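You operate a simulated robot arm through the tools that you are given. There is no shell and no other tool. Be economical: measure what you need, move in short steps, check, and stop when the job is done.

You run a simulated robot arm. Do the job below in one go: nothing can be reset, and whatever is moved stays where it is left.

Task
Tighten the strap, fit a black corner, wheel the blue cart out.
Fine: press the strap's button; black corner from the trolley on a corner of the blue lid; about 35 cm with the brake off, then brake it.

Only the result counts: the job must be done as asked and must still hold three seconds after the hand-in. Knocking over, shifting, dropping, spilling or breaking anything else fails it. A push-on lid holds only when it is set on centred and level and pressed home; a screw cap is set on level and turned clockwise until tight.

Robot
A 6-joint arm with a fingered hand, on a carriage that runs on a rail from [0, -0.837] to [0, 1.303] (x, y) and turns from -3.281 to 2.513 rad about z. Base frame: it is fixed where the carriage stands at the start and does not move with it; the origin is on the floor, on the carriage's upright axis, x ahead of it, y to its left, z up; the surface under the hand at the start is at about z = 0.78. Units: m, rad, N and s.
Its first joint turns from -2.897 to 2.897 rad. Places, roughly: black corner [0.75, 4.5, 1.25]; blue cart [1, 0.1, 0.5]; brake of the blue cart [0.6, 0.1, 0.6]; brake of the orange trolley [0.5, -0.2, 0.6]; medium orange strap [1, 4, 0.25]; orange trolley [0.9, -0.6, 0.5]; top deck of the blue cart [1, 0.1, 0.8]; yellow corner [0.5, 4.5, 1.25]. Payload 4 kg.
Tool frame: the origin (TCP) lies between the finger pads and is the grasp point; the fingertips stand 0.026 m ahead of it; z points along the fingers, y is the line along which they close. Largest opening 0.132 m; the body of the gripper starts 0.073 m behind the TCP. The gripper is a hand of 4 fingers: y runs from the thumb to the fingers, the wrist lies at [0, 0, -0.239] in the tool frame.
Orientation is that of the tool frame in the base frame, as [roll, pitch, yaw] about the fixed x, y, z axes, in that order (R = Rz(yaw) Ry(pitch) Rx(roll)). With the fingers straight down and closing along the base's y, the tool's x points along the base's -x, its y along +y and its z along -z.

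Tools
- The arm moves only by the tool send_rows. Its argument "steps" is text: rows parted by semicolons, each of 6 numbers parted by spaces: the shift along the base's x, y, z in m, then the turn, a rotation vector about the base's x, y, z in rad. In form: dx dy dz wx wy wz; .... A call has 1 to 20 rows; each row shifts and turns the commanded pose from where the row before left it. Rows are played at 5 a second. More than 0.05 m and 0.15 rad between two rows, and nothing of the call is played. Where a pose cannot be reached the arm comes as near as it can. A force on the tool above 70 N (or 10 N above the force at the start of the call, whichever is more), or a blocked arm, ends the call early, and 0.2 s more pass. In this call time passes only in rows, and 0.2 s behind the last. The reply holds the time, the measured pose of the TCP, the force on the tool along the base axes, the opening and the grip force, in the units named above and with some noise, with the torque about the TCP (base axes, N m) and any sound that the robot's microphone picked up.
- Cameras (640 x 400 px; columns grow to the right, rows downward): "scene" is now at [0.3118, 0.1673, 1.3165]; the picture's right is [-0.33, -0.94, 0.00], its down [-0.72, 0.25, -0.64] and it looks along [0.61, -0.21, -0.77] (base axes); focal length 214 px, centre (320, 200). "wrist" rides on the gripper at [0.068, 0.002, -0.097] in the tool frame; the picture's right is [-0.03, 1.00, 0.00], its down [-0.82, -0.02, -0.58] and it looks along [-0.58, -0.02, 0.82] (tool axes); focal length 270 px, centre (320, 200).
- get_image(camera): a new picture of that camera. It takes no simulated time.
- move_column(by): slides the trunk up (or, below 0, down) by that many m; the arm and the scene camera ride with it, the base frame stays. It gives what a move gives, with no picture.
- roll_base(legs): drives the robot by 1 to 6 legs, each [ahead, left, turn to the left] in m, m and rad, along the robot's own axes; the way and the turn of a leg run together, so that a leg with both is an arc; at most 1.5 m and 3.142 rad a leg. The arm and the cameras ride along, it lands a little off, and it stops where it bumps. It keeps to its track: a leg is cut to what the track allows. It gives what a move gives.
- set_fingers(finger1, finger2, finger3, thumb_bend): sets how far each is bent, from 0 (flat) to 1 (curled in); at 0.3 the hand is open as for a grip, at 0.7 the pads meet at the TCP. One left out holds its place. A second passes; each finger stops where it meets its share of the squeeze, and holds until it gets a number again. It is the only way to open and close the hand. It gives what a move gives, with no picture; readings hold the bend of each and the force on the fingers (four entries, about 0 where the hand has none), thumb and palm.
- turn_head(pan, tilt): turns the head with the scene camera to pan (to the left, within 2.496 rad either way) and tilt (down, from -0.506 to 1.204), counted from straight ahead of the robot. It gives what a move gives.
- locate(camera, pixels): there is no depth. For up to 12 entries [column, row, z] of the newest picture of that camera ("zoom" is the newest enlarged one), the place [x, y] in the base frame at which the ray of that pixel passes the height z, good to about 0.002 m, but the place of the scene camera against the robot may be out by one fixed shift of up to 0.025 m in any direction. It takes no simulated time.
- inspect(camera, box): a new picture of the part [left, top, right, bottom] of that camera's present view, enlarged. It takes no simulated time.
- sign_off(): hands the job in; it is judged then, once.

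Go step by step. Measure first, check grasps and placings, and put right what went wrong. The budget is 80 turns and 60 pictures, counting those below and the enlarged ones. Unless the task says otherwise, let go and move clear before handing in.

The tools are called after "Emit:" by a JSON object that holds its "api" and its "payload". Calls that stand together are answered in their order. send_rows: Moves the arm, as the interface text tells. Its arguments: {"type":"object","properties":{"steps":{"type":"string"}},"required":["steps"]} The other tools are called the same way: move_column (by) slides the trunk up or down; set_fingers (finger1, finger2, finger3, thumb_bend) moves the fingers one by one; roll_base (legs) drives the base; turn_head (pan, tilt) turns the head that bears the scene camera; get_image (camera) takes a picture; locate (camera, pixels) gives the place at which the rays of pixels pass given heights; inspect (camera, box) takes an enlarged picture of a part of a camera's view; sign_off () hands the job in.

At the start:

```text
time_s: 0.0
eef_pos: [0.7388, 0.1252, 1.1193]
tcp_rot: [3.141, 0.001, -3.141]
force: [-0.7, -0.9, 0.5]
wrist_torque: [-0.01, -0.01, 0.01]
opening: 0.1316
gripper_force: 0.0
shape: jaw
bend: [0.3, 0.3, 0.3, 0.3]
finger forces: [0.0, 0.1, 0.1, 0.0, 0.0, 0.0]
trunk travel left (down, up): [-0.325, 0.303]
robot x, y, heading: [-0.0002, -0.003, -0.001]
head pan, tilt: [-0.339, 0.871]
```

scene: 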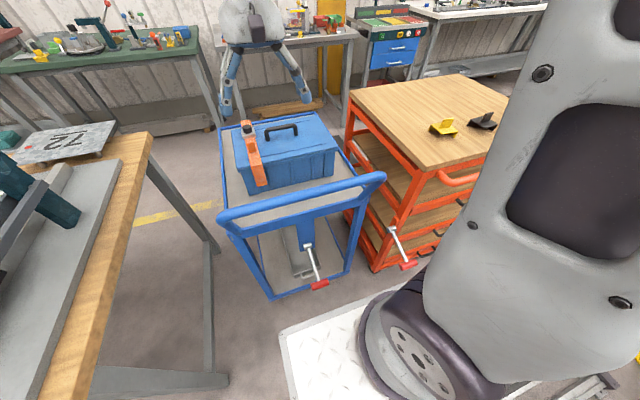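
wrist: 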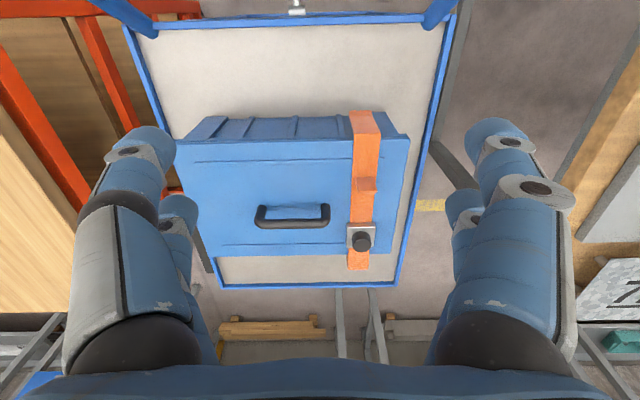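

The scene shows the strap's button near (247,130), the yellow corner at (443,127), the black corner at (482,121) and the red brake pedal at (318,284). I'll enlarge these to measure them.

Emit:
{"api": "inspect", "payload": {"camera": "scene", "box": [210, 90, 370, 190]}}

Emit:
{"api": "inspect", "payload": {"camera": "scene", "box": [400, 90, 520, 165]}}

Emit:
{"api": "inspect", "payload": {"camera": "scene", "box": [210, 180, 450, 330]}}

Emit:
{"api": "inspect", "payload": {"camera": "wrist", "box": [160, 90, 440, 290]}}

Emit:
{"api": "locate", "payload": {"camera": "wrist", "pixels": [[360, 241, 1.0], [360, 241, 0.96], [208, 118, 0.95], [411, 140, 0.95], [190, 255, 0.95], [400, 252, 0.95], [160, 30, 0.8], [445, 22, 0.8], [395, 287, 0.8], [222, 287, 0.8], [257, 215, 1.0], [328, 215, 1.0]]}}

```text
4.00 times, centred on (290, 140) of scene
```

zoom: 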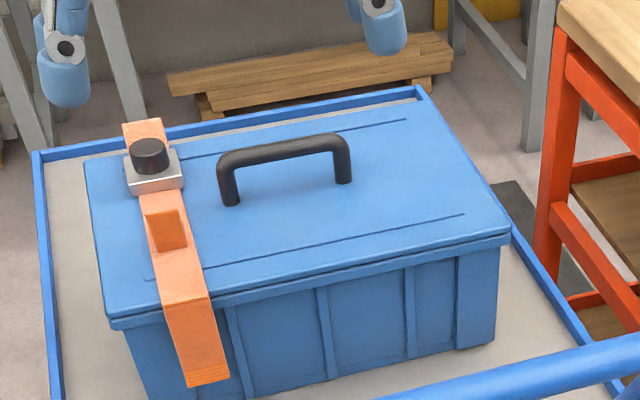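

```text
5.33 times, centred on (460, 128) of scene
```

zoom: 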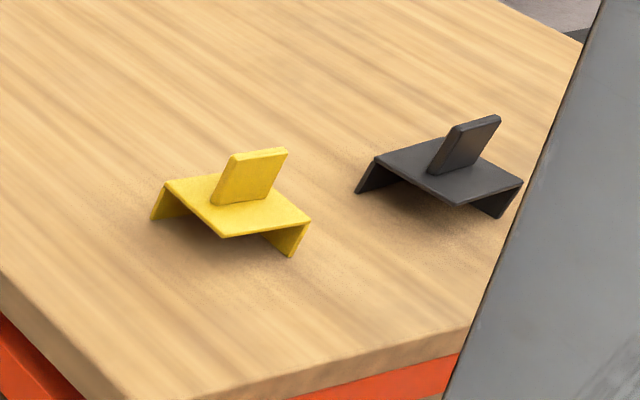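

```text
2.67 times, centred on (330, 255) of scene
```

zoom: 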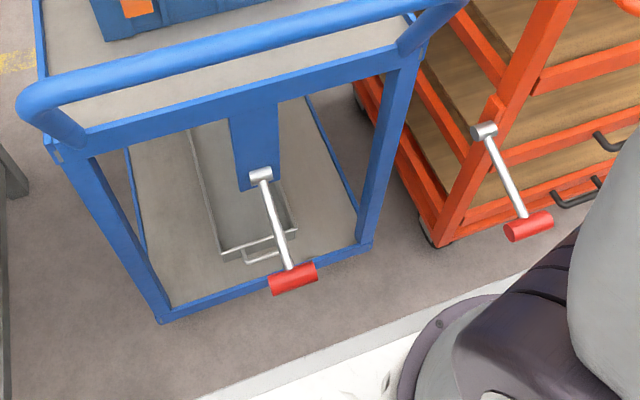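

```text
2.00 times, centred on (300, 190) of wrist
```

zoom: 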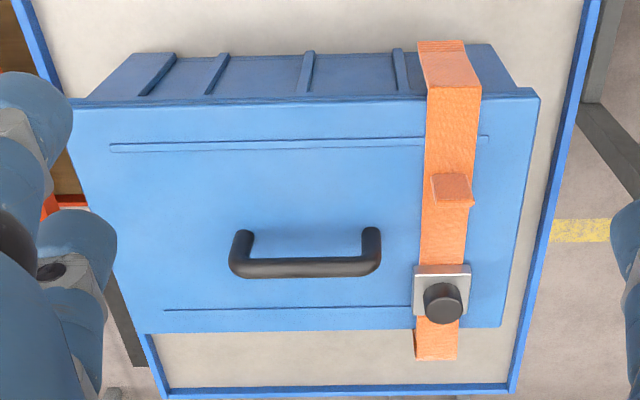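

```text
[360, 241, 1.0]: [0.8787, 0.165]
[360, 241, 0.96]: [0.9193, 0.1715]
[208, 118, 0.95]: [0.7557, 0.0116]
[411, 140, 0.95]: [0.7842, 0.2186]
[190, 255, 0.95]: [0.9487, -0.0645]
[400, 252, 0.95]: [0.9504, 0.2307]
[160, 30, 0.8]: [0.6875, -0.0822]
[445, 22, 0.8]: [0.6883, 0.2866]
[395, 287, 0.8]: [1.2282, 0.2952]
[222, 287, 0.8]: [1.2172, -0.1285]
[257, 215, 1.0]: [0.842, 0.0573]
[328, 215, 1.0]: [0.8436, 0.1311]
```

The wrist view shows the button at (360,241), close to [0.9, 0.17], with the handle 4 cm to its side. I'll shape the hand to press with one finger and shift it so parallax gives heights.

Emit:
{"api": "set_fingers", "payload": {"finger1": 1.0, "finger2": 0.7, "finger3": 1.0, "thumb_bend": 0.7}}

Emit:
{"api": "send_rows", "payload": {"steps": "0.04 0.02 0.0 0 0 0;0.04 0.02 0.0 0 0 0;0.03 0 0 0 0 0"}}

Emit:
{"api": "get_image", "payload": {"camera": "wrist"}}

Emit:
{"api": "get_image", "payload": {"camera": "scene"}}

```text
time_s: 1.0
eef_pos: [0.739, 0.1242, 1.1183]
tcp_rot: [-3.141, -0.001, -3.141]
force: [0.9, 0.2, 0.8]
wrist_torque: [-0.01, -0.03, -0.02]
opening: 0.0021
gripper_force: 0.1
shape: fingers
bend: [0.8, 0.69, 1.0, 0.68]
finger forces: [0.0, 0.0, 0.0, 0.0, 0.0, 0.0]
trunk travel left (down, up): [-0.325, 0.303]
robot x, y, heading: [0.0011, 0.0025, 0.002]
head pan, tilt: [-0.339, 0.871]
```

```text
time_s: 1.8
eef_pos: [0.8475, 0.1651, 1.1189]
tcp_rot: [3.141, 0.001, -3.14]
force: [0.1, 0.5, 1.0]
wrist_torque: [0.0, -0.02, -0.02]
opening: 0.0029
gripper_force: 0.1
shape: fingers
bend: [0.81, 0.69, 1.0, 0.68]
finger forces: [0.0, 0.0, 0.0, 0.0, 0.0, 0.0]
trunk travel left (down, up): [-0.325, 0.303]
robot x, y, heading: [-0.0038, 0.001, 0.001]
head pan, tilt: [-0.339, 0.871]
```

```text
53 pictures are left
```

wrist: 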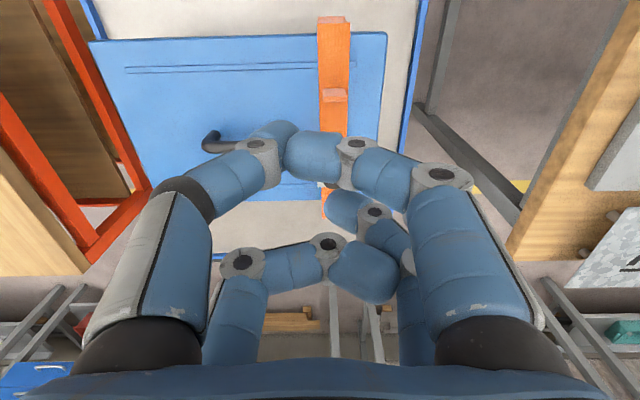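

```text
52 pictures are left
```

scene: 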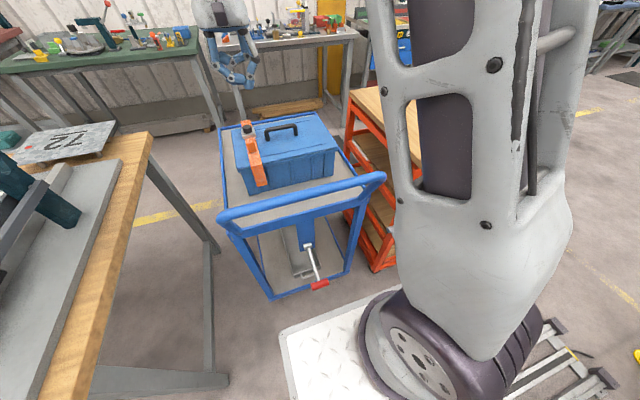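

The hand's layout is unclear in the wrist picture, and finger1 stopped at 0.8. I'll enlarge the hand in the scene view.

Emit:
{"api": "inspect", "payload": {"camera": "scene", "box": [180, 20, 308, 100]}}

Emit:
{"api": "set_fingers", "payload": {"finger1": 0.3, "finger2": 0.7, "finger3": 0.3, "thumb_bend": 0.7}}

Emit:
{"api": "get_image", "payload": {"camera": "wrist"}}

Emit:
{"api": "inspect", "payload": {"camera": "scene", "box": [180, 20, 308, 100]}}

```text
5.00 times, centred on (244, 60) of scene
```

zoom: 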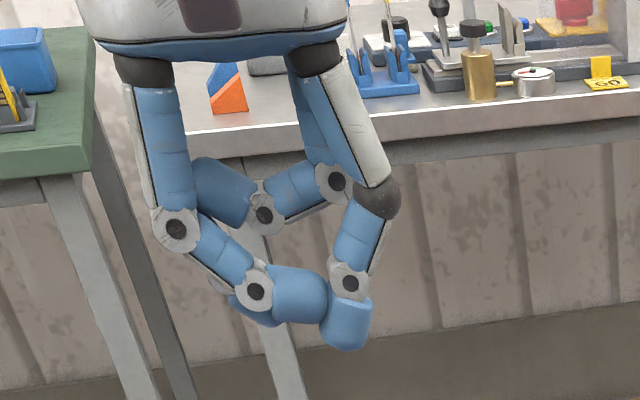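

```text
time_s: 2.8
eef_pos: [0.8482, 0.1646, 1.1187]
tcp_rot: [-3.141, 0.0, 3.141]
force: [0.7, 0.1, -0.1]
wrist_torque: [0.02, 0.02, -0.03]
opening: 0.067
gripper_force: 0.0
shape: fingers
bend: [0.3, 0.7, 0.3, 0.7]
finger forces: [0.0, 0.0, 0.0, 0.1, 0.1, 0.0]
trunk travel left (down, up): [-0.325, 0.303]
robot x, y, heading: [-0.0007, 0.0003, 0.001]
head pan, tilt: [-0.339, 0.871]
```

```text
50 pictures are left
```

wrist: 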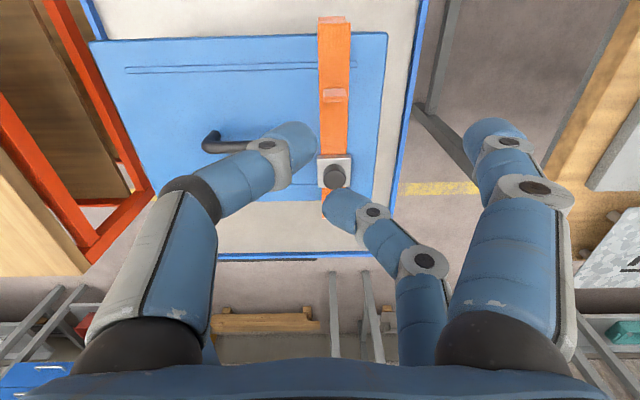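

```text
5.00 times, centred on (244, 60) of scene
```

zoom: 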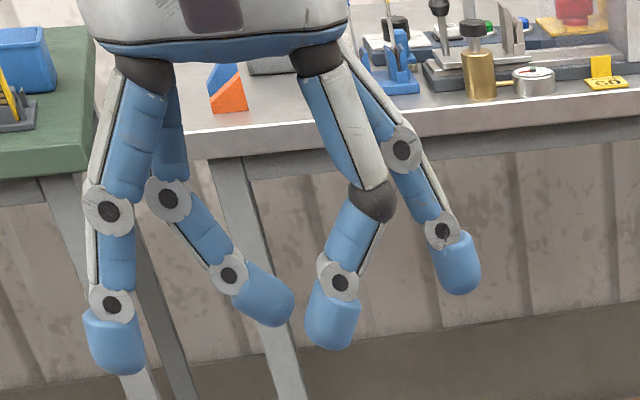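

So the hand has two fingers on each side: thumb and finger1 nearer the robot, finger2 and finger3 farther. The button is now at (335,172), so I'll triangulate it together with the lid corners at (88,41) and (386,33).

Emit:
{"api": "locate", "payload": {"camera": "wrist", "pixels": [[335, 175, 1.0], [335, 175, 0.96], [335, 175, 1.04], [88, 41, 1.0], [88, 41, 0.95], [386, 33, 1.0], [386, 33, 0.95], [372, 200, 0.95], [372, 200, 1.0], [218, 257, 0.8], [405, 257, 0.8]]}}

Emit:
{"api": "inspect", "payload": {"camera": "wrist", "box": [280, 60, 440, 160]}}

```text
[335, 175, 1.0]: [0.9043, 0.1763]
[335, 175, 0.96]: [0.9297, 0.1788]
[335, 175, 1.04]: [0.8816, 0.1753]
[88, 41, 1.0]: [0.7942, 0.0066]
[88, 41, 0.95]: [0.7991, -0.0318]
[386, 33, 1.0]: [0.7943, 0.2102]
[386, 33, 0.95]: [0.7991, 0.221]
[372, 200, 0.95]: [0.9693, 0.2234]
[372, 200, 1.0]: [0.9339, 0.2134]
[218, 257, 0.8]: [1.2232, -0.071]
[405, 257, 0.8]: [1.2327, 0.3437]
```

```text
4.00 times, centred on (360, 110) of wrist
```

zoom: 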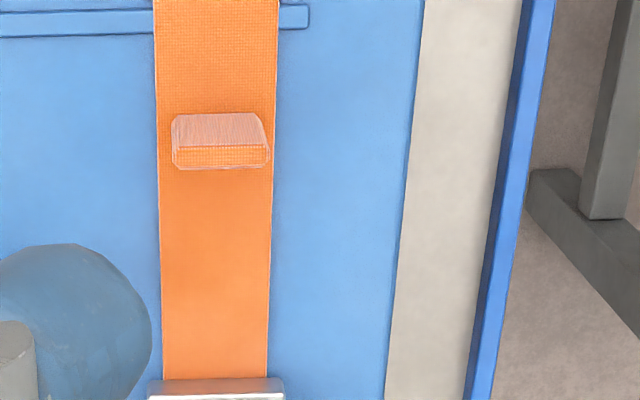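

Triangulating gives a lid top at about z 0.902 spanning x 0.80–1.00 and y −0.065–0.23. The button top is near [0.941, 0.177, 0.938]. I'll close the near pair, curl the far pair and move the base left for reach.

Emit:
{"api": "set_fingers", "payload": {"finger1": 0.7, "finger2": 0.95, "finger3": 0.95, "thumb_bend": 0.7}}

Emit:
{"api": "roll_base", "payload": {"legs": [[0, 0.15, 0]]}}

Emit:
{"api": "get_image", "payload": {"camera": "wrist"}}

Emit:
{"api": "get_image", "payload": {"camera": "scene"}}

```text
time_s: 3.8
eef_pos: [0.8482, 0.1653, 1.1189]
tcp_rot: [-3.141, 0.0, 3.141]
force: [-1.6, -0.3, -0.4]
wrist_torque: [0.02, -0.03, 0.01]
opening: 0.0014
gripper_force: 0.1
shape: fingers
bend: [0.7, 0.98, 0.85, 0.7]
finger forces: [0.0, 0.1, 0.1, 0.0, 0.1, 0.0]
trunk travel left (down, up): [-0.325, 0.303]
robot x, y, heading: [-0.0007, -0.0, -0.001]
head pan, tilt: [-0.339, 0.871]
```

```text
time_s: 5.2
eef_pos: [0.8489, 0.3128, 1.1181]
tcp_rot: [-3.141, 0.0, -3.14]
force: [0.4, 0.0, 0.4]
wrist_torque: [0.01, 0.0, 0.0]
opening: 0.0015
gripper_force: 0.1
shape: fingers
bend: [0.7, 0.98, 0.85, 0.7]
finger forces: [0.1, 0.1, 0.0, 0.1, 0.0, 0.1]
trunk travel left (down, up): [-0.325, 0.303]
robot x, y, heading: [0.0012, 0.1471, -0.001]
head pan, tilt: [-0.339, 0.871]
```

```text
47 pictures are left
```

wrist: 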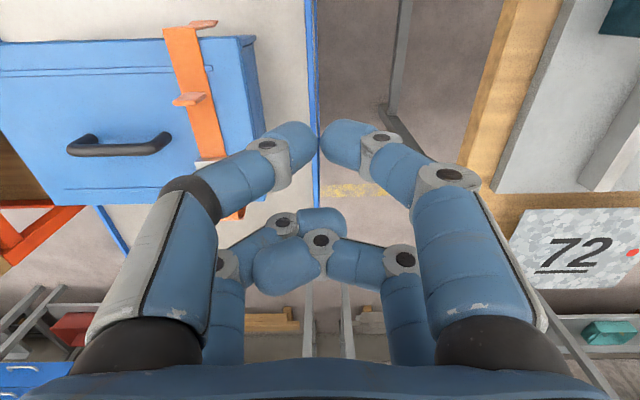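

```text
46 pictures are left
```

scene: 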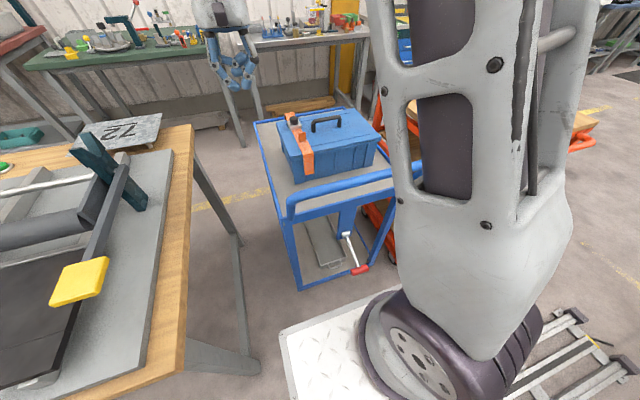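

The near pair meets at (318,148) and the far pair is curled out of the way. I'll move above the button and part of the way down.

Emit:
{"api": "send_rows", "payload": {"steps": "0.025 -0.034 0 0 0 0;0.03 -0.034 0 0 0 0;0.03 -0.034 0 0 0 0;0.025 -0.034 0 0 0 0;0 0 -0.04 0 0 0;0 0 -0.04 0 0 0;0 0 -0.03 0 0 0"}}

Emit:
{"api": "get_image", "payload": {"camera": "wrist"}}

Emit:
{"api": "inspect", "payload": {"camera": "scene", "box": [200, 60, 360, 160]}}

```text
time_s: 6.8
eef_pos: [0.958, 0.1773, 1.0078]
tcp_rot: [3.141, 0.0, 3.141]
force: [-0.3, -0.1, -0.5]
wrist_torque: [0.01, 0.0, -0.03]
opening: 0.0012
gripper_force: 0.1
shape: fingers
bend: [0.7, 0.98, 0.85, 0.7]
finger forces: [0.0, 0.0, 0.1, 0.0, 0.0, 0.1]
trunk travel left (down, up): [-0.325, 0.303]
robot x, y, heading: [0.0022, 0.1473, 0.002]
head pan, tilt: [-0.339, 0.871]
```

```text
45 pictures are left
```

wrist: 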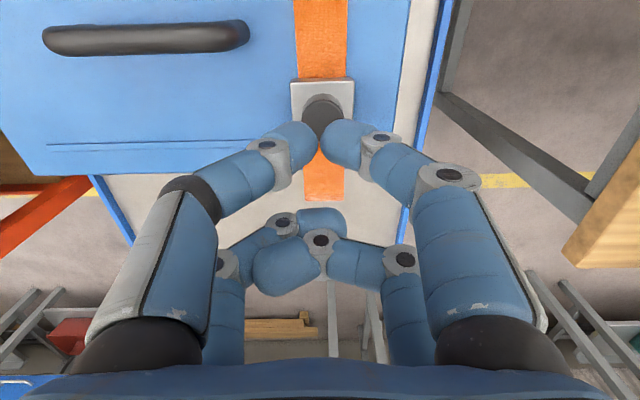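

```text
4.00 times, centred on (280, 110) of scene
```

zoom: 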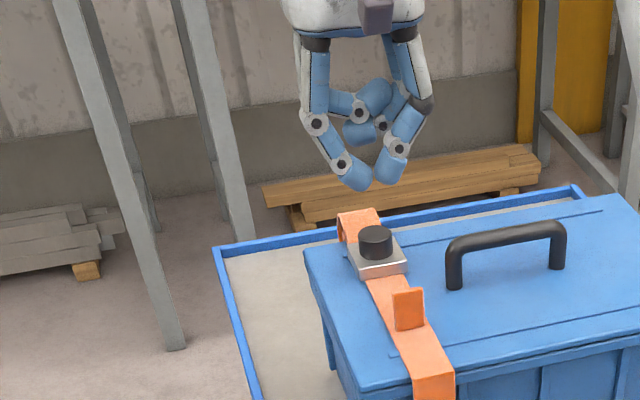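

The button centre at (323,110) works out to [0.942, 0.175], right under the near pair. I'll descend in small, force-watched steps.

Emit:
{"api": "send_rows", "payload": {"steps": "0 -0.001 -0.02 0 0 0;0 0 -0.015 0 0 0;0 0 -0.005 0 0 0;0 0 -0.004 0 0 0;0 0 -0.003 0 0 0;0 0 -0.003 0 0 0;0 0 -0.003 0 0 0"}}

```text
time_s: 8.4
eef_pos: [0.9589, 0.1774, 0.9558]
tcp_rot: [3.141, 0.001, -3.141]
force: [-1.0, 0.6, 5.0]
wrist_torque: [0.05, 0.07, -0.01]
opening: 0.001
gripper_force: 2.3
shape: fingers
bend: [0.7, 0.98, 0.85, 0.7]
finger forces: [3.6, 0.0, 0.1, 0.0, 1.1, 0.0]
trunk travel left (down, up): [-0.325, 0.303]
robot x, y, heading: [0.0017, 0.1481, 0.003]
head pan, tilt: [-0.339, 0.871]
heard: click
```

Contact gave 5 N and a click. I'll raise the hand and see whether the strap has tightened.

Emit:
{"api": "send_rows", "payload": {"steps": "0 0 0.03 0 0 0;0 0 0.04 0 0 0;0 0 0.04 0 0 0;-0.03 0 0.04 0 0 0;-0.05 0 0.02 0 0 0;-0.04 0 0 0 0 0"}}

Emit:
{"api": "inspect", "payload": {"camera": "scene", "box": [250, 90, 410, 190]}}

Emit:
{"api": "get_image", "payload": {"camera": "wrist"}}

```text
refused: row 5 steps farther than a row can; nothing moved
```

```text
4.00 times, centred on (330, 140) of scene
```

zoom: 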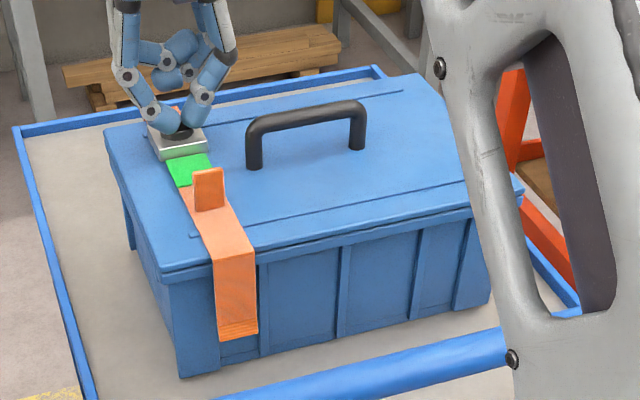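

```text
42 pictures are left
```

wrist: 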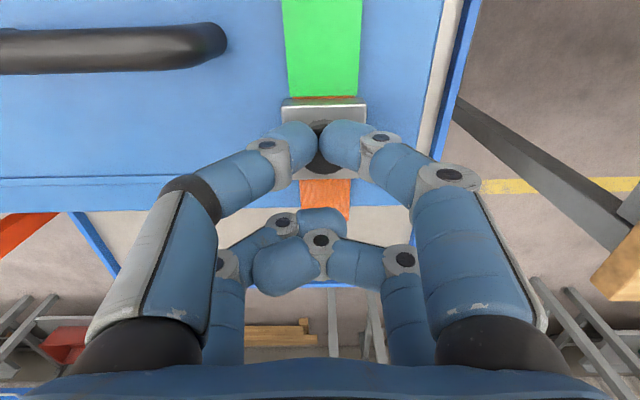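

A green band now shows on the strap, so it is tight. I'll lift away and roll right toward the orange trolley.

Emit:
{"api": "send_rows", "payload": {"steps": "0 0 0.03 0 0 0;0 0 0.04 0 0 0;0 0 0.04 0 0 0;0 0 0.04 0 0 0;-0.03 0 0.03 0 0 0;-0.05 0 0 0 0 0;-0.05 0 0 0 0 0;-0.05 0 0 0 0 0"}}

Emit:
{"api": "set_fingers", "payload": {"finger1": 0.3, "finger2": 0.3, "finger3": 0.3, "thumb_bend": 0.3}}

Emit:
{"api": "roll_base", "payload": {"legs": [[0, -0.72, 0]]}}

Emit:
{"api": "turn_head", "payload": {"pan": 0.1, "tilt": 0.87}}

Emit:
{"api": "get_image", "payload": {"camera": "wrist"}}

Emit:
{"api": "get_image", "payload": {"camera": "scene"}}

```text
time_s: 10.2
eef_pos: [0.7774, 0.1766, 1.1337]
tcp_rot: [-3.141, -0.002, 3.141]
force: [0.4, -0.4, -0.6]
wrist_torque: [-0.03, 0.05, 0.02]
opening: 0.0011
gripper_force: 0.0
shape: fingers
bend: [0.7, 0.98, 0.85, 0.7]
finger forces: [0.0, 0.1, 0.0, 0.0, 0.1, 0.1]
trunk travel left (down, up): [-0.325, 0.303]
robot x, y, heading: [-0.0007, 0.1482, 0.003]
head pan, tilt: [-0.339, 0.871]
```

```text
time_s: 11.2
eef_pos: [0.7773, 0.1773, 1.1358]
tcp_rot: [-3.14, 0.0, -3.142]
force: [0.5, 0.3, -0.1]
wrist_torque: [-0.04, -0.03, 0.01]
opening: 0.1325
gripper_force: 0.0
shape: fingers
bend: [0.3, 0.3, 0.3, 0.3]
finger forces: [0.0, 0.0, 0.1, 0.0, 0.0, 0.0]
trunk travel left (down, up): [-0.325, 0.303]
robot x, y, heading: [-0.0043, 0.1476, 0.0]
head pan, tilt: [-0.339, 0.871]
```

```text
time_s: 15.1
eef_pos: [0.7771, -0.5423, 1.1351]
tcp_rot: [-3.141, -0.001, -3.137]
force: [0.3, -0.1, 0.4]
wrist_torque: [0.02, 0.0, -0.01]
opening: 0.1322
gripper_force: 0.0
shape: fingers
bend: [0.3, 0.3, 0.3, 0.3]
finger forces: [0.0, 0.1, 0.0, 0.1, 0.1, 0.0]
trunk travel left (down, up): [-0.325, 0.303]
robot x, y, heading: [0.0005, -0.5722, 0.005]
head pan, tilt: [-0.339, 0.871]
```

```text
time_s: 16.0
eef_pos: [0.7773, -0.5423, 1.1358]
tcp_rot: [3.141, -0.001, -3.138]
force: [0.0, 0.0, -1.0]
wrist_torque: [-0.03, 0.03, 0.01]
opening: 0.1325
gripper_force: 0.1
shape: fingers
bend: [0.3, 0.3, 0.3, 0.3]
finger forces: [0.0, 0.1, 0.0, 0.0, 0.0, 0.0]
trunk travel left (down, up): [-0.325, 0.303]
robot x, y, heading: [0.0006, -0.5737, 0.008]
head pan, tilt: [0.099, 0.869]
```

```text
41 pictures are left
```

wrist: 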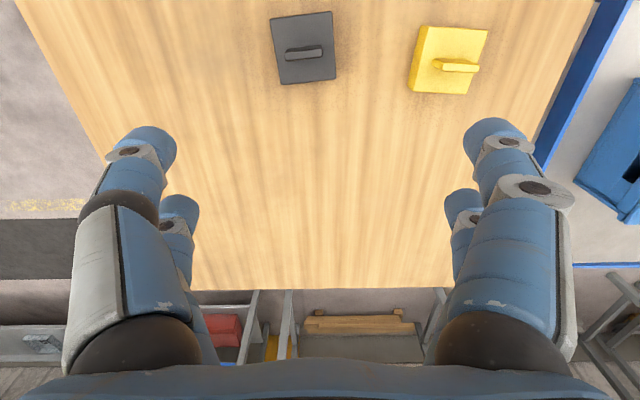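

```text
40 pictures are left
```

scene: 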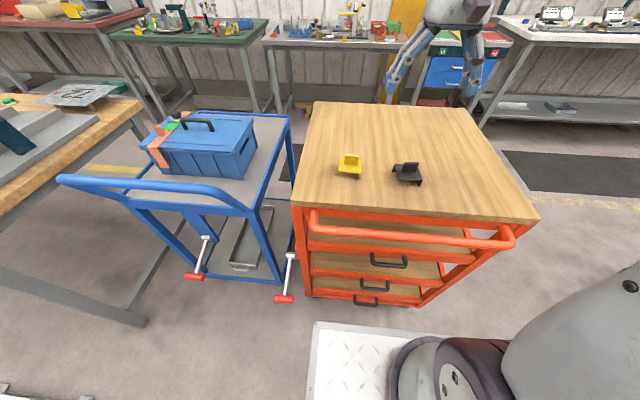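

The trolley top is in view with the black corner at wrist (305,48) and scene (409,172). I'll enlarge both views to read its flange orientation.

Emit:
{"api": "inspect", "payload": {"camera": "wrist", "box": [240, 0, 368, 80]}}

Emit:
{"api": "inspect", "payload": {"camera": "scene", "box": [320, 135, 448, 215]}}

Emit:
{"api": "locate", "payload": {"camera": "wrist", "pixels": [[304, 53, 0.85], [304, 53, 0.8]]}}

Emit:
{"api": "send_rows", "payload": {"steps": "-0.05 -0.01 0 0 0 0;-0.05 -0.01 0 0 0 0"}}

Emit:
{"api": "get_image", "payload": {"camera": "wrist"}}

```text
5.00 times, centred on (304, 40) of wrist
```

zoom: 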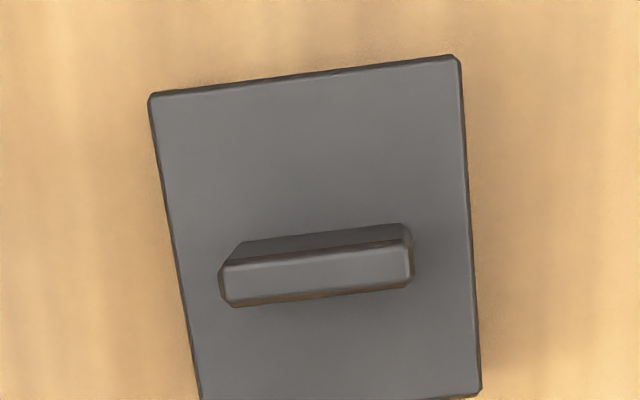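

```text
5.00 times, centred on (384, 175) of scene
```

zoom: 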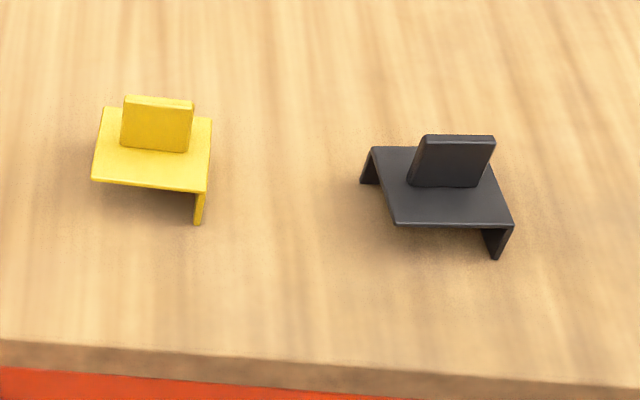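

```text
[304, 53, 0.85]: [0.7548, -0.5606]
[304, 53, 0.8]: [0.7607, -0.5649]
```

```text
refused: row 1 steps farther than a row can; nothing moved
```

```text
37 pictures are left
```

wrist: 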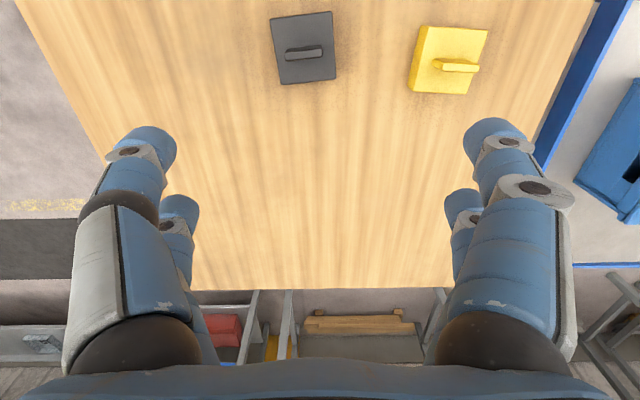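

The corner has flanges on its far (+x) and right (−y) edges, and the tab is thin along x. I'll turn the tool +90° to grip across the tab. A −90° turn at placing then fits it on the lid's near-right corner.

Emit:
{"api": "send_rows", "payload": {"steps": "-0.002 -0.005 0 0 0 0.1428;-0.002 -0.005 0 0 0 0.1428;-0.002 -0.005 0 0 0 0.1428;-0.002 -0.005 0 0 0 0.1428;-0.002 -0.005 0 0 0 0.1428;-0.002 -0.005 0 0 0 0.1428;-0.002 -0.005 0 0 0 0.1428;-0.002 -0.005 0 0 0 0.1428;-0.002 -0.005 0 0 0 0.1428;-0.002 -0.005 0 0 0 0.1428;-0.002 -0.005 0 0 0 0.1428"}}

Emit:
{"api": "get_image", "payload": {"camera": "wrist"}}

```text
time_s: 18.4
eef_pos: [0.7514, -0.5349, 1.1335]
tcp_rot: [-3.138, -0.025, -1.598]
force: [-1.1, 0.5, 0.3]
wrist_torque: [0.03, 0.02, 0.0]
opening: 0.1326
gripper_force: 0.0
shape: fingers
bend: [0.3, 0.3, 0.3, 0.3]
finger forces: [0.0, 0.0, 0.0, 0.0, 0.0, 0.0]
out of reach, approached as far as the arm can: row 10, 11
trunk travel left (down, up): [-0.325, 0.303]
robot x, y, heading: [0.0009, -0.572, 0.004]
head pan, tilt: [0.099, 0.869]
```

```text
36 pictures are left
```

wrist: 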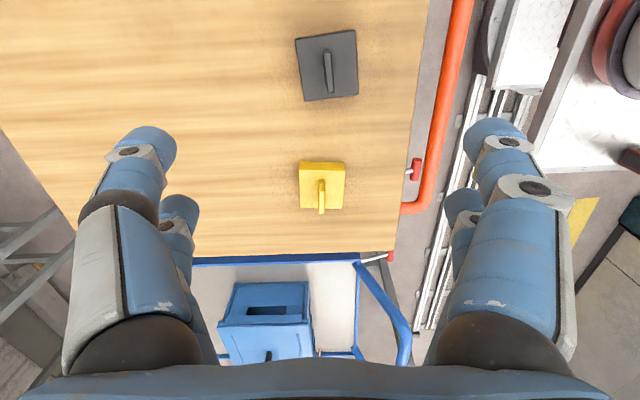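

The arm nearly ran out of wrist turn, so I'll move the base further right to gain yaw. First I'll triangulate the corner at (327,66).

Emit:
{"api": "locate", "payload": {"camera": "wrist", "pixels": [[295, 37, 0.85], [355, 30, 0.85], [305, 101, 0.85], [358, 94, 0.85], [328, 72, 0.85], [328, 72, 0.8], [355, 30, 0.8], [358, 94, 0.8], [295, 37, 0.8]]}}

Emit:
{"api": "roll_base", "payload": {"legs": [[0, -0.15, 0]]}}

Emit:
{"api": "send_rows", "payload": {"steps": "0 0.03 0 0 0 0;0 0.03 0 0 0 0;0 0.02 0 0 0 0"}}

Emit:
{"api": "get_image", "payload": {"camera": "wrist"}}

```text
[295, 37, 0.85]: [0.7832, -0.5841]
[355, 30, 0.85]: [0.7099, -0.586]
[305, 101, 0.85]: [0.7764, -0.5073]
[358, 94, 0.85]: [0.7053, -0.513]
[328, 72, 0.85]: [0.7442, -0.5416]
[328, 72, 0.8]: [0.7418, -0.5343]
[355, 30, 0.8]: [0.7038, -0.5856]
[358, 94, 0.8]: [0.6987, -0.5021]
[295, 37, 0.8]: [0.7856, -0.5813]
```

```text
time_s: 19.8
eef_pos: [0.7528, -0.6846, 1.1315]
tcp_rot: [-3.138, -0.023, -1.599]
force: [-0.4, -0.1, 0.1]
wrist_torque: [-0.01, -0.05, 0.04]
opening: 0.1321
gripper_force: 0.0
shape: fingers
bend: [0.3, 0.3, 0.3, 0.3]
finger forces: [0.0, 0.1, 0.0, 0.1, 0.1, 0.1]
trunk travel left (down, up): [-0.325, 0.303]
robot x, y, heading: [0.0002, -0.7243, 0.002]
head pan, tilt: [0.099, 0.869]
```

```text
time_s: 20.6
eef_pos: [0.7516, -0.6049, 1.1336]
tcp_rot: [-3.14, -0.024, -1.598]
force: [0.5, 0.8, 0.4]
wrist_torque: [0.02, 0.02, 0.01]
opening: 0.1324
gripper_force: 0.0
shape: fingers
bend: [0.3, 0.3, 0.3, 0.3]
finger forces: [0.0, 0.0, 0.0, 0.1, 0.0, 0.0]
trunk travel left (down, up): [-0.325, 0.303]
robot x, y, heading: [0.0013, -0.7259, 0.008]
head pan, tilt: [0.099, 0.869]
```

```text
35 pictures are left
```

wrist: 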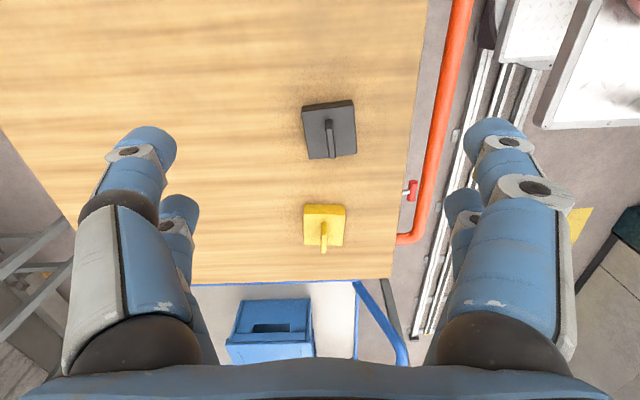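

The tab at (327,118)–(334,158) is yawed about +0.13 rad. I'll locate it again, roll the base further right, and correct the tool's tilt and yaw.

Emit:
{"api": "locate", "payload": {"camera": "wrist", "pixels": [[330, 138, 0.85], [330, 138, 0.8], [303, 109, 0.85], [353, 101, 0.85], [310, 159, 0.85], [356, 153, 0.85], [303, 109, 0.8], [353, 101, 0.8], [310, 159, 0.8], [356, 153, 0.8]]}}

Emit:
{"api": "roll_base", "payload": {"legs": [[0, -0.09, 0]]}}

Emit:
{"api": "send_rows", "payload": {"steps": "0 0.03 0 0.024 0 0;0 0.03 0 0 0 0.08;0 0.03 0 0 0 0.078"}}

Emit:
{"api": "get_image", "payload": {"camera": "wrist"}}

```text
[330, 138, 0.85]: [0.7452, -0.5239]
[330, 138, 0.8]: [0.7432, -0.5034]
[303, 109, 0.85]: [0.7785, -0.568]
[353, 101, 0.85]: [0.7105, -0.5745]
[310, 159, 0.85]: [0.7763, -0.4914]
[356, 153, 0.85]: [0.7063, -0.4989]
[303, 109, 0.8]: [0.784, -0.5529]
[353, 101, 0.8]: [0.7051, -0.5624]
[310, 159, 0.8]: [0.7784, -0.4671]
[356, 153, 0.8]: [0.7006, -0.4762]
```

```text
time_s: 21.7
eef_pos: [0.7516, -0.6956, 1.1315]
tcp_rot: [-3.138, -0.024, -1.598]
force: [1.2, 0.6, -0.4]
wrist_torque: [-0.02, -0.01, 0.02]
opening: 0.1327
gripper_force: 0.1
shape: fingers
bend: [0.3, 0.3, 0.3, 0.3]
finger forces: [0.1, 0.0, 0.1, 0.1, 0.0, 0.1]
trunk travel left (down, up): [-0.325, 0.303]
robot x, y, heading: [0.002, -0.8125, 0.001]
head pan, tilt: [0.099, 0.869]
```

```text
time_s: 22.5
eef_pos: [0.7518, -0.6055, 1.1325]
tcp_rot: [-3.138, -0.001, -1.441]
force: [-0.8, 0.6, 0.9]
wrist_torque: [0.01, 0.0, -0.03]
opening: 0.1326
gripper_force: 0.0
shape: fingers
bend: [0.3, 0.3, 0.3, 0.3]
finger forces: [0.1, 0.0, 0.1, 0.0, 0.0, 0.0]
trunk travel left (down, up): [-0.325, 0.303]
robot x, y, heading: [0.001, -0.8128, 0.003]
head pan, tilt: [0.099, 0.869]
```

```text
34 pictures are left
```

wrist: 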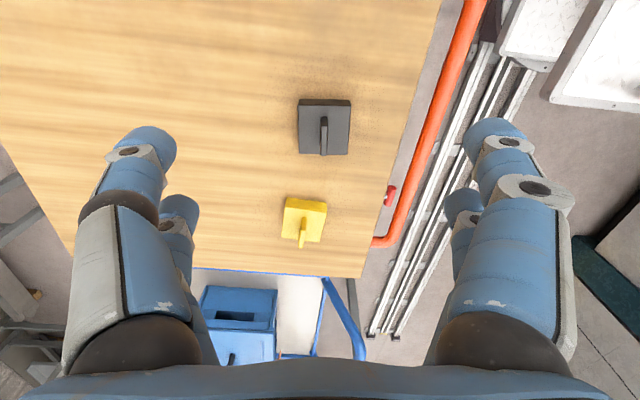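

The tool is now square to the plate (edges 298–349 at row 100). I'll locate the plate and tab at the triangulated height of about 0.91.

Emit:
{"api": "locate", "payload": {"camera": "wrist", "pixels": [[298, 101, 0.9], [350, 100, 0.9], [300, 154, 0.9], [348, 155, 0.9], [323, 118, 0.93], [323, 154, 0.93], [323, 136, 0.92], [326, 222, 0.9]]}}

Emit:
{"api": "inspect", "payload": {"camera": "wrist", "box": [260, 80, 388, 160]}}

Emit:
{"api": "inspect", "payload": {"camera": "scene", "box": [200, 100, 360, 200]}}

```text
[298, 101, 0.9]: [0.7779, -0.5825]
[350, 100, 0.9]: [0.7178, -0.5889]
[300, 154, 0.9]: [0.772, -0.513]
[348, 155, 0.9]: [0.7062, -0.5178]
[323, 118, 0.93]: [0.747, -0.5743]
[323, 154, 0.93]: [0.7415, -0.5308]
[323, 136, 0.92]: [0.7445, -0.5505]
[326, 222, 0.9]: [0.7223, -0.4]
```

```text
5.00 times, centred on (324, 120) of wrist
```

zoom: 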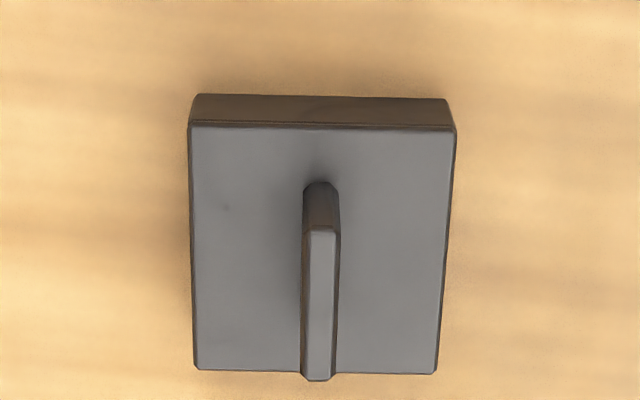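

```text
4.00 times, centred on (280, 150) of scene
```

zoom: 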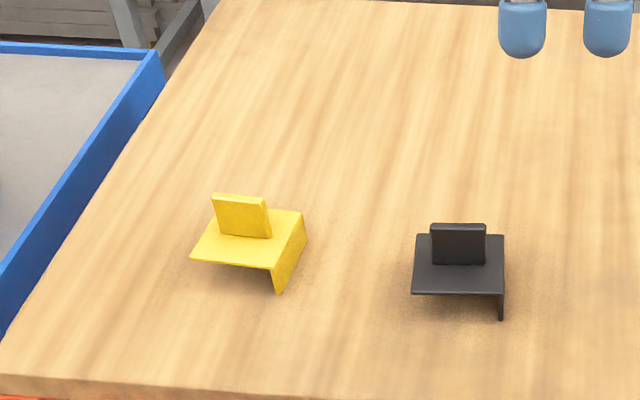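

The right flange and tab show clearly, and the tab centre is at about [0.744, −0.548] with its top near 0.935. I'll centre above it, half-close the hand and come down to z 0.99.

Emit:
{"api": "set_fingers", "payload": {"finger1": 0.5, "finger2": 0.5, "finger3": 0.5, "thumb_bend": 0.5}}

Emit:
{"api": "send_rows", "payload": {"steps": "-0.004 0.03 0 0 0 0;-0.004 0.0275 0 0 0 0;0 0 -0.045 0 0 0;0 0 -0.045 0 0 0;0 0 -0.045 0 0 0"}}

Emit:
{"api": "get_image", "payload": {"camera": "wrist"}}

Emit:
{"api": "inspect", "payload": {"camera": "scene", "box": [200, 100, 360, 200]}}

```text
time_s: 23.5
eef_pos: [0.7527, -0.6043, 1.1302]
tcp_rot: [-3.138, 0.0, -1.442]
force: [0.1, 0.1, -0.5]
wrist_torque: [-0.02, -0.01, -0.03]
opening: 0.0664
gripper_force: 0.0
shape: fingers
bend: [0.5, 0.5, 0.5, 0.5]
finger forces: [0.0, 0.1, 0.1, 0.0, 0.1, 0.1]
trunk travel left (down, up): [-0.325, 0.303]
robot x, y, heading: [-0.0014, -0.8191, 0.0]
head pan, tilt: [0.099, 0.869]
```

```text
time_s: 24.7
eef_pos: [0.7432, -0.5486, 0.9979]
tcp_rot: [-3.138, 0.001, -1.44]
force: [-0.5, -0.3, -0.3]
wrist_torque: [-0.03, 0.0, 0.05]
opening: 0.0663
gripper_force: 0.1
shape: fingers
bend: [0.5, 0.5, 0.5, 0.5]
finger forces: [0.1, 0.0, 0.0, 0.0, 0.0, 0.0]
trunk travel left (down, up): [-0.325, 0.303]
robot x, y, heading: [-0.0007, -0.816, 0.002]
head pan, tilt: [0.099, 0.869]
```

```text
31 pictures are left
```

wrist: 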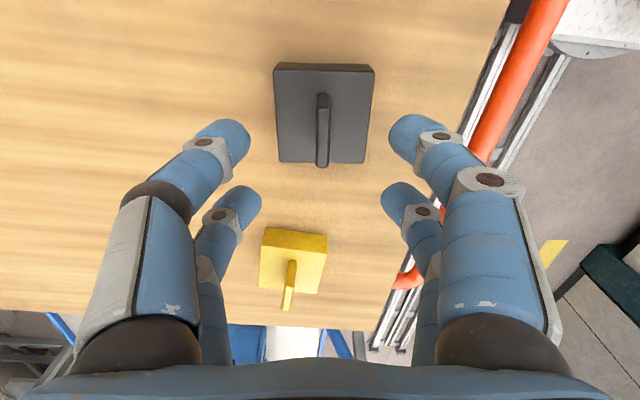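

```text
4.00 times, centred on (280, 150) of scene
```

zoom: 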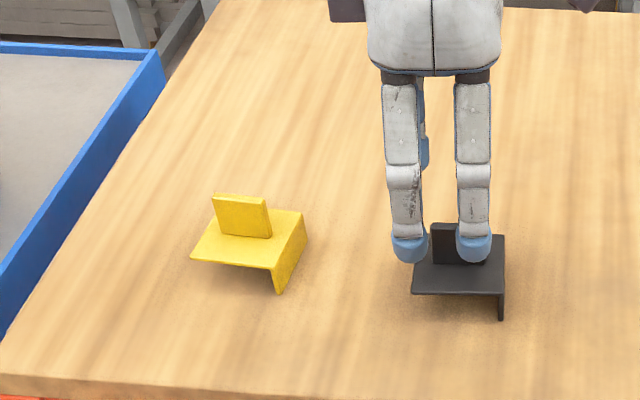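

Rough scaling puts the plate top nearer 0.92–0.93. I'll descend cautiously to z ~0.965 and check the fingertip gap.

Emit:
{"api": "send_rows", "payload": {"steps": "0 0 -0.012 0 0 0;0 0 -0.012 0 0 0;0 0 -0.008 0 0 0"}}

Emit:
{"api": "get_image", "payload": {"camera": "wrist"}}

Emit:
{"api": "inspect", "payload": {"camera": "scene", "box": [275, 135, 355, 185]}}

```text
time_s: 25.5
eef_pos: [0.7443, -0.5481, 0.9653]
tcp_rot: [-3.138, -0.001, -1.441]
force: [0.5, -1.2, -0.9]
wrist_torque: [0.04, 0.02, 0.03]
opening: 0.0664
gripper_force: 0.1
shape: fingers
bend: [0.5, 0.5, 0.5, 0.5]
finger forces: [0.0, 0.0, 0.1, 0.0, 0.0, 0.0]
trunk travel left (down, up): [-0.325, 0.303]
robot x, y, heading: [0.0002, -0.8113, 0.005]
head pan, tilt: [0.099, 0.869]
```

```text
29 pictures are left
```

wrist: 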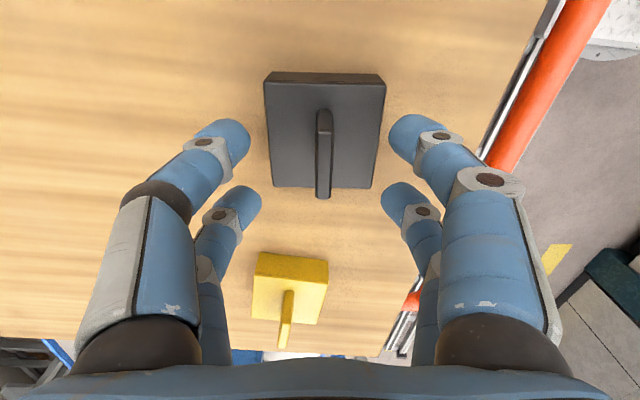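

```text
8.00 times, centred on (315, 160) of scene
```

zoom: 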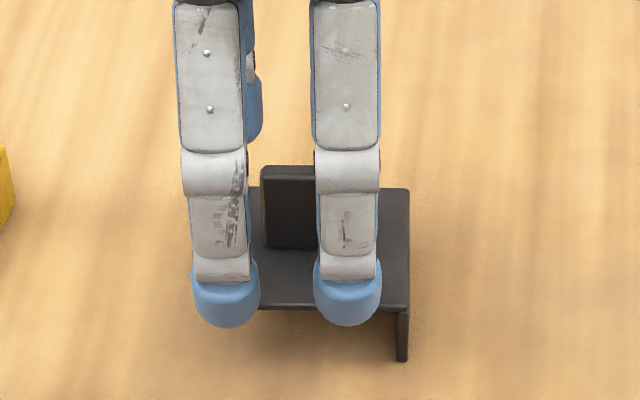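

The plate top triangulates to about 0.919 and is 0.06 m wide. I'll check the tab's centre against the TCP before closing.

Emit:
{"api": "locate", "payload": {"camera": "wrist", "pixels": [[265, 84, 0.919], [385, 86, 0.919], [273, 188, 0.919], [371, 188, 0.919], [323, 110, 0.953], [323, 135, 0.953], [323, 198, 0.953]]}}

Emit:
{"api": "inspect", "payload": {"camera": "wrist", "box": [240, 60, 400, 210]}}

```text
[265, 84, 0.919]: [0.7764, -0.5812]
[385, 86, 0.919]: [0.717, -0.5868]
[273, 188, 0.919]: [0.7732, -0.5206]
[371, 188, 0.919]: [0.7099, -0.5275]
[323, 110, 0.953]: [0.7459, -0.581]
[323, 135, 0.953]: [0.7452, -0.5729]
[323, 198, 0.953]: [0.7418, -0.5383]
```

```text
2.67 times, centred on (320, 135) of wrist
```

zoom: 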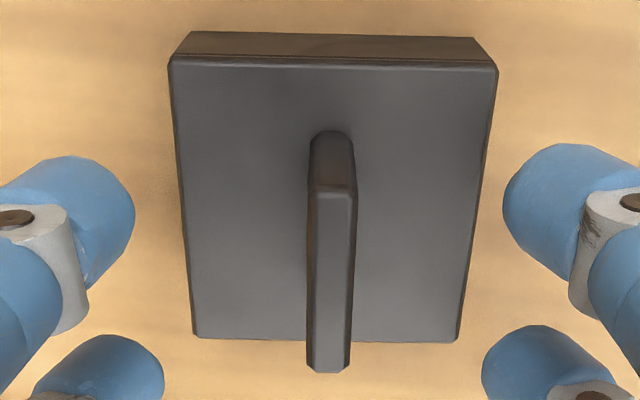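

The plate centre is at [0.744, −0.554] and the tab is centred on it, 0.035 wide with its top at 0.953. I'll shift −6 mm in y, lower to 0.955 and close.

Emit:
{"api": "send_rows", "payload": {"steps": "0 -0.006 -0.005 0 0 0;0 0 -0.005 0 0 0"}}

Emit:
{"api": "set_fingers", "payload": {"finger1": 0.72, "finger2": 0.72, "finger3": 0.72, "thumb_bend": 0.72}}

Emit:
{"api": "get_image", "payload": {"camera": "wrist"}}

```text
time_s: 26.1
eef_pos: [0.7429, -0.5536, 0.9557]
tcp_rot: [-3.138, 0.001, -1.442]
force: [-0.4, 0.9, 0.0]
wrist_torque: [0.0, 0.0, -0.03]
opening: 0.0663
gripper_force: 0.2
shape: fingers
bend: [0.5, 0.5, 0.5, 0.5]
finger forces: [0.0, 0.0, 0.1, 0.1, 0.0, 0.1]
trunk travel left (down, up): [-0.325, 0.303]
robot x, y, heading: [0.0028, -0.8152, 0.005]
head pan, tilt: [0.099, 0.869]
```

```text
time_s: 27.1
eef_pos: [0.7431, -0.5533, 0.9568]
tcp_rot: [-3.134, 0.002, -1.442]
force: [9.6, 2.6, 18.0]
wrist_torque: [0.07, -0.42, 0.04]
opening: 0.04
gripper_force: 26.0
shape: fingers
bend: [0.57, 0.56, 0.59, 0.64]
finger forces: [10.9, 8.3, 13.8, 0.1, 18.0, 0.0]
trunk travel left (down, up): [-0.325, 0.303]
robot x, y, heading: [0.0034, -0.8151, 0.002]
head pan, tilt: [0.099, 0.869]
```

```text
26 pictures are left
```

wrist: 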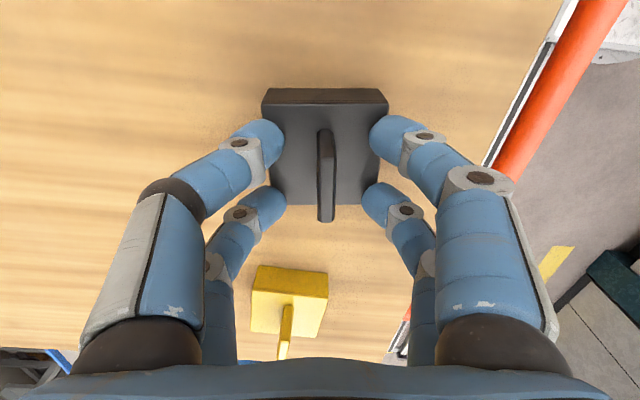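

The fingertips met the plate edges and top (opening 0.04, 18 N up) instead of the tab. I'll open, rise 12 mm and close again.

Emit:
{"api": "set_fingers", "payload": {"finger1": 0.5, "finger2": 0.5, "finger3": 0.5, "thumb_bend": 0.5}}

Emit:
{"api": "send_rows", "payload": {"steps": "0 0 0.007 0 0 0;0 0 0.006 0 0 0"}}

Emit:
{"api": "set_fingers", "payload": {"finger1": 0.72, "finger2": 0.72, "finger3": 0.72, "thumb_bend": 0.72}}

Emit:
{"api": "get_image", "payload": {"camera": "wrist"}}

```text
time_s: 28.1
eef_pos: [0.7439, -0.5543, 0.9547]
tcp_rot: [-3.138, 0.0, -1.44]
force: [1.9, -0.4, 2.6]
wrist_torque: [0.01, -0.18, -0.02]
opening: 0.0668
gripper_force: 0.9
shape: fingers
bend: [0.5, 0.5, 0.5, 0.5]
finger forces: [0.0, 0.0, 1.5, 0.0, 1.2, 0.1]
trunk travel left (down, up): [-0.325, 0.303]
robot x, y, heading: [-0.0029, -0.8152, -0.002]
head pan, tilt: [0.099, 0.869]
```

```text
time_s: 28.7
eef_pos: [0.7429, -0.5542, 0.9685]
tcp_rot: [-3.139, -0.001, -1.44]
force: [0.3, -0.7, 0.8]
wrist_torque: [0.0, 0.03, -0.03]
opening: 0.0658
gripper_force: 0.1
shape: fingers
bend: [0.5, 0.5, 0.5, 0.5]
finger forces: [0.0, 0.0, 0.1, 0.0, 0.0, 0.0]
trunk travel left (down, up): [-0.325, 0.303]
robot x, y, heading: [0.0023, -0.8157, 0.0]
head pan, tilt: [0.099, 0.869]
```

```text
time_s: 29.7
eef_pos: [0.744, -0.5536, 0.9674]
tcp_rot: [-3.139, -0.001, -1.441]
force: [-0.5, 0.9, 0.0]
wrist_torque: [0.05, -0.02, 0.0]
opening: 0.0054
gripper_force: 5.8
shape: fingers
bend: [0.7, 0.71, 0.71, 0.69]
finger forces: [3.7, 2.5, 2.4, 0.1, 3.7, 0.1]
trunk travel left (down, up): [-0.325, 0.303]
robot x, y, heading: [-0.0023, -0.8139, 0.007]
head pan, tilt: [0.099, 0.869]
```

```text
25 pictures are left
```

wrist: 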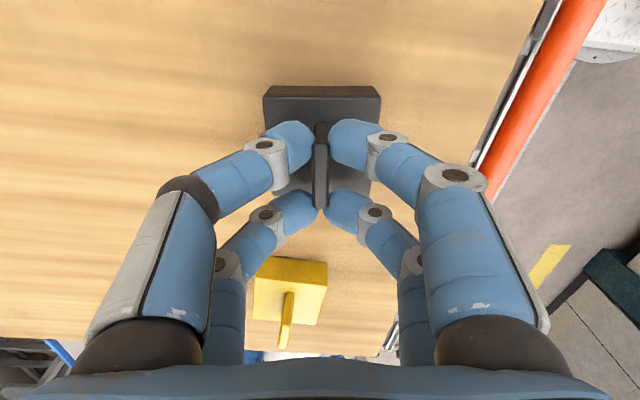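

All four pads now hold the tab (opening 5 mm). I'll squeeze harder and lift to check.

Emit:
{"api": "set_fingers", "payload": {"finger1": 0.85, "finger2": 0.85, "finger3": 0.85, "thumb_bend": 0.85}}

Emit:
{"api": "send_rows", "payload": {"steps": "0 0 0.02 0 0 0;0 0 0.04 0 0 0;0 0 0.04 0 0 0;0 0 0.04 0 0 0;0 0 0.04 0 0 0"}}

Emit:
{"api": "get_image", "payload": {"camera": "wrist"}}

```text
time_s: 30.7
eef_pos: [0.744, -0.5537, 0.9679]
tcp_rot: [-3.138, 0.001, -1.442]
force: [-0.4, -0.3, 1.3]
wrist_torque: [-0.07, 0.09, -0.01]
opening: 0.0037
gripper_force: 12.7
shape: fingers
bend: [0.72, 0.76, 0.76, 0.76]
finger forces: [11.5, 0.1, 0.0, 0.0, 14.0, 0.0]
trunk travel left (down, up): [-0.325, 0.303]
robot x, y, heading: [-0.0041, -0.8125, 0.003]
head pan, tilt: [0.099, 0.869]
```

```text
time_s: 31.9
eef_pos: [0.7444, -0.5541, 1.1489]
tcp_rot: [-3.139, 0.0, -1.44]
force: [0.2, -0.5, -0.1]
wrist_torque: [-0.01, 0.04, 0.02]
opening: 0.0038
gripper_force: 12.4
shape: fingers
bend: [0.72, 0.79, 0.78, 0.77]
finger forces: [11.3, 0.0, 0.1, 0.0, 13.3, 0.1]
trunk travel left (down, up): [-0.325, 0.303]
robot x, y, heading: [-0.0016, -0.8171, 0.001]
head pan, tilt: [0.099, 0.869]
```

```text
24 pictures are left
```

wrist: 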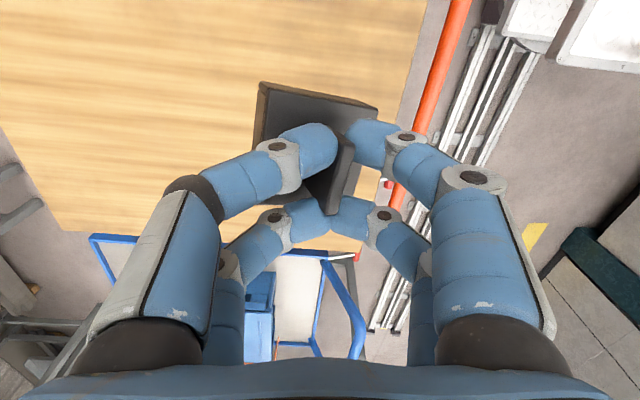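

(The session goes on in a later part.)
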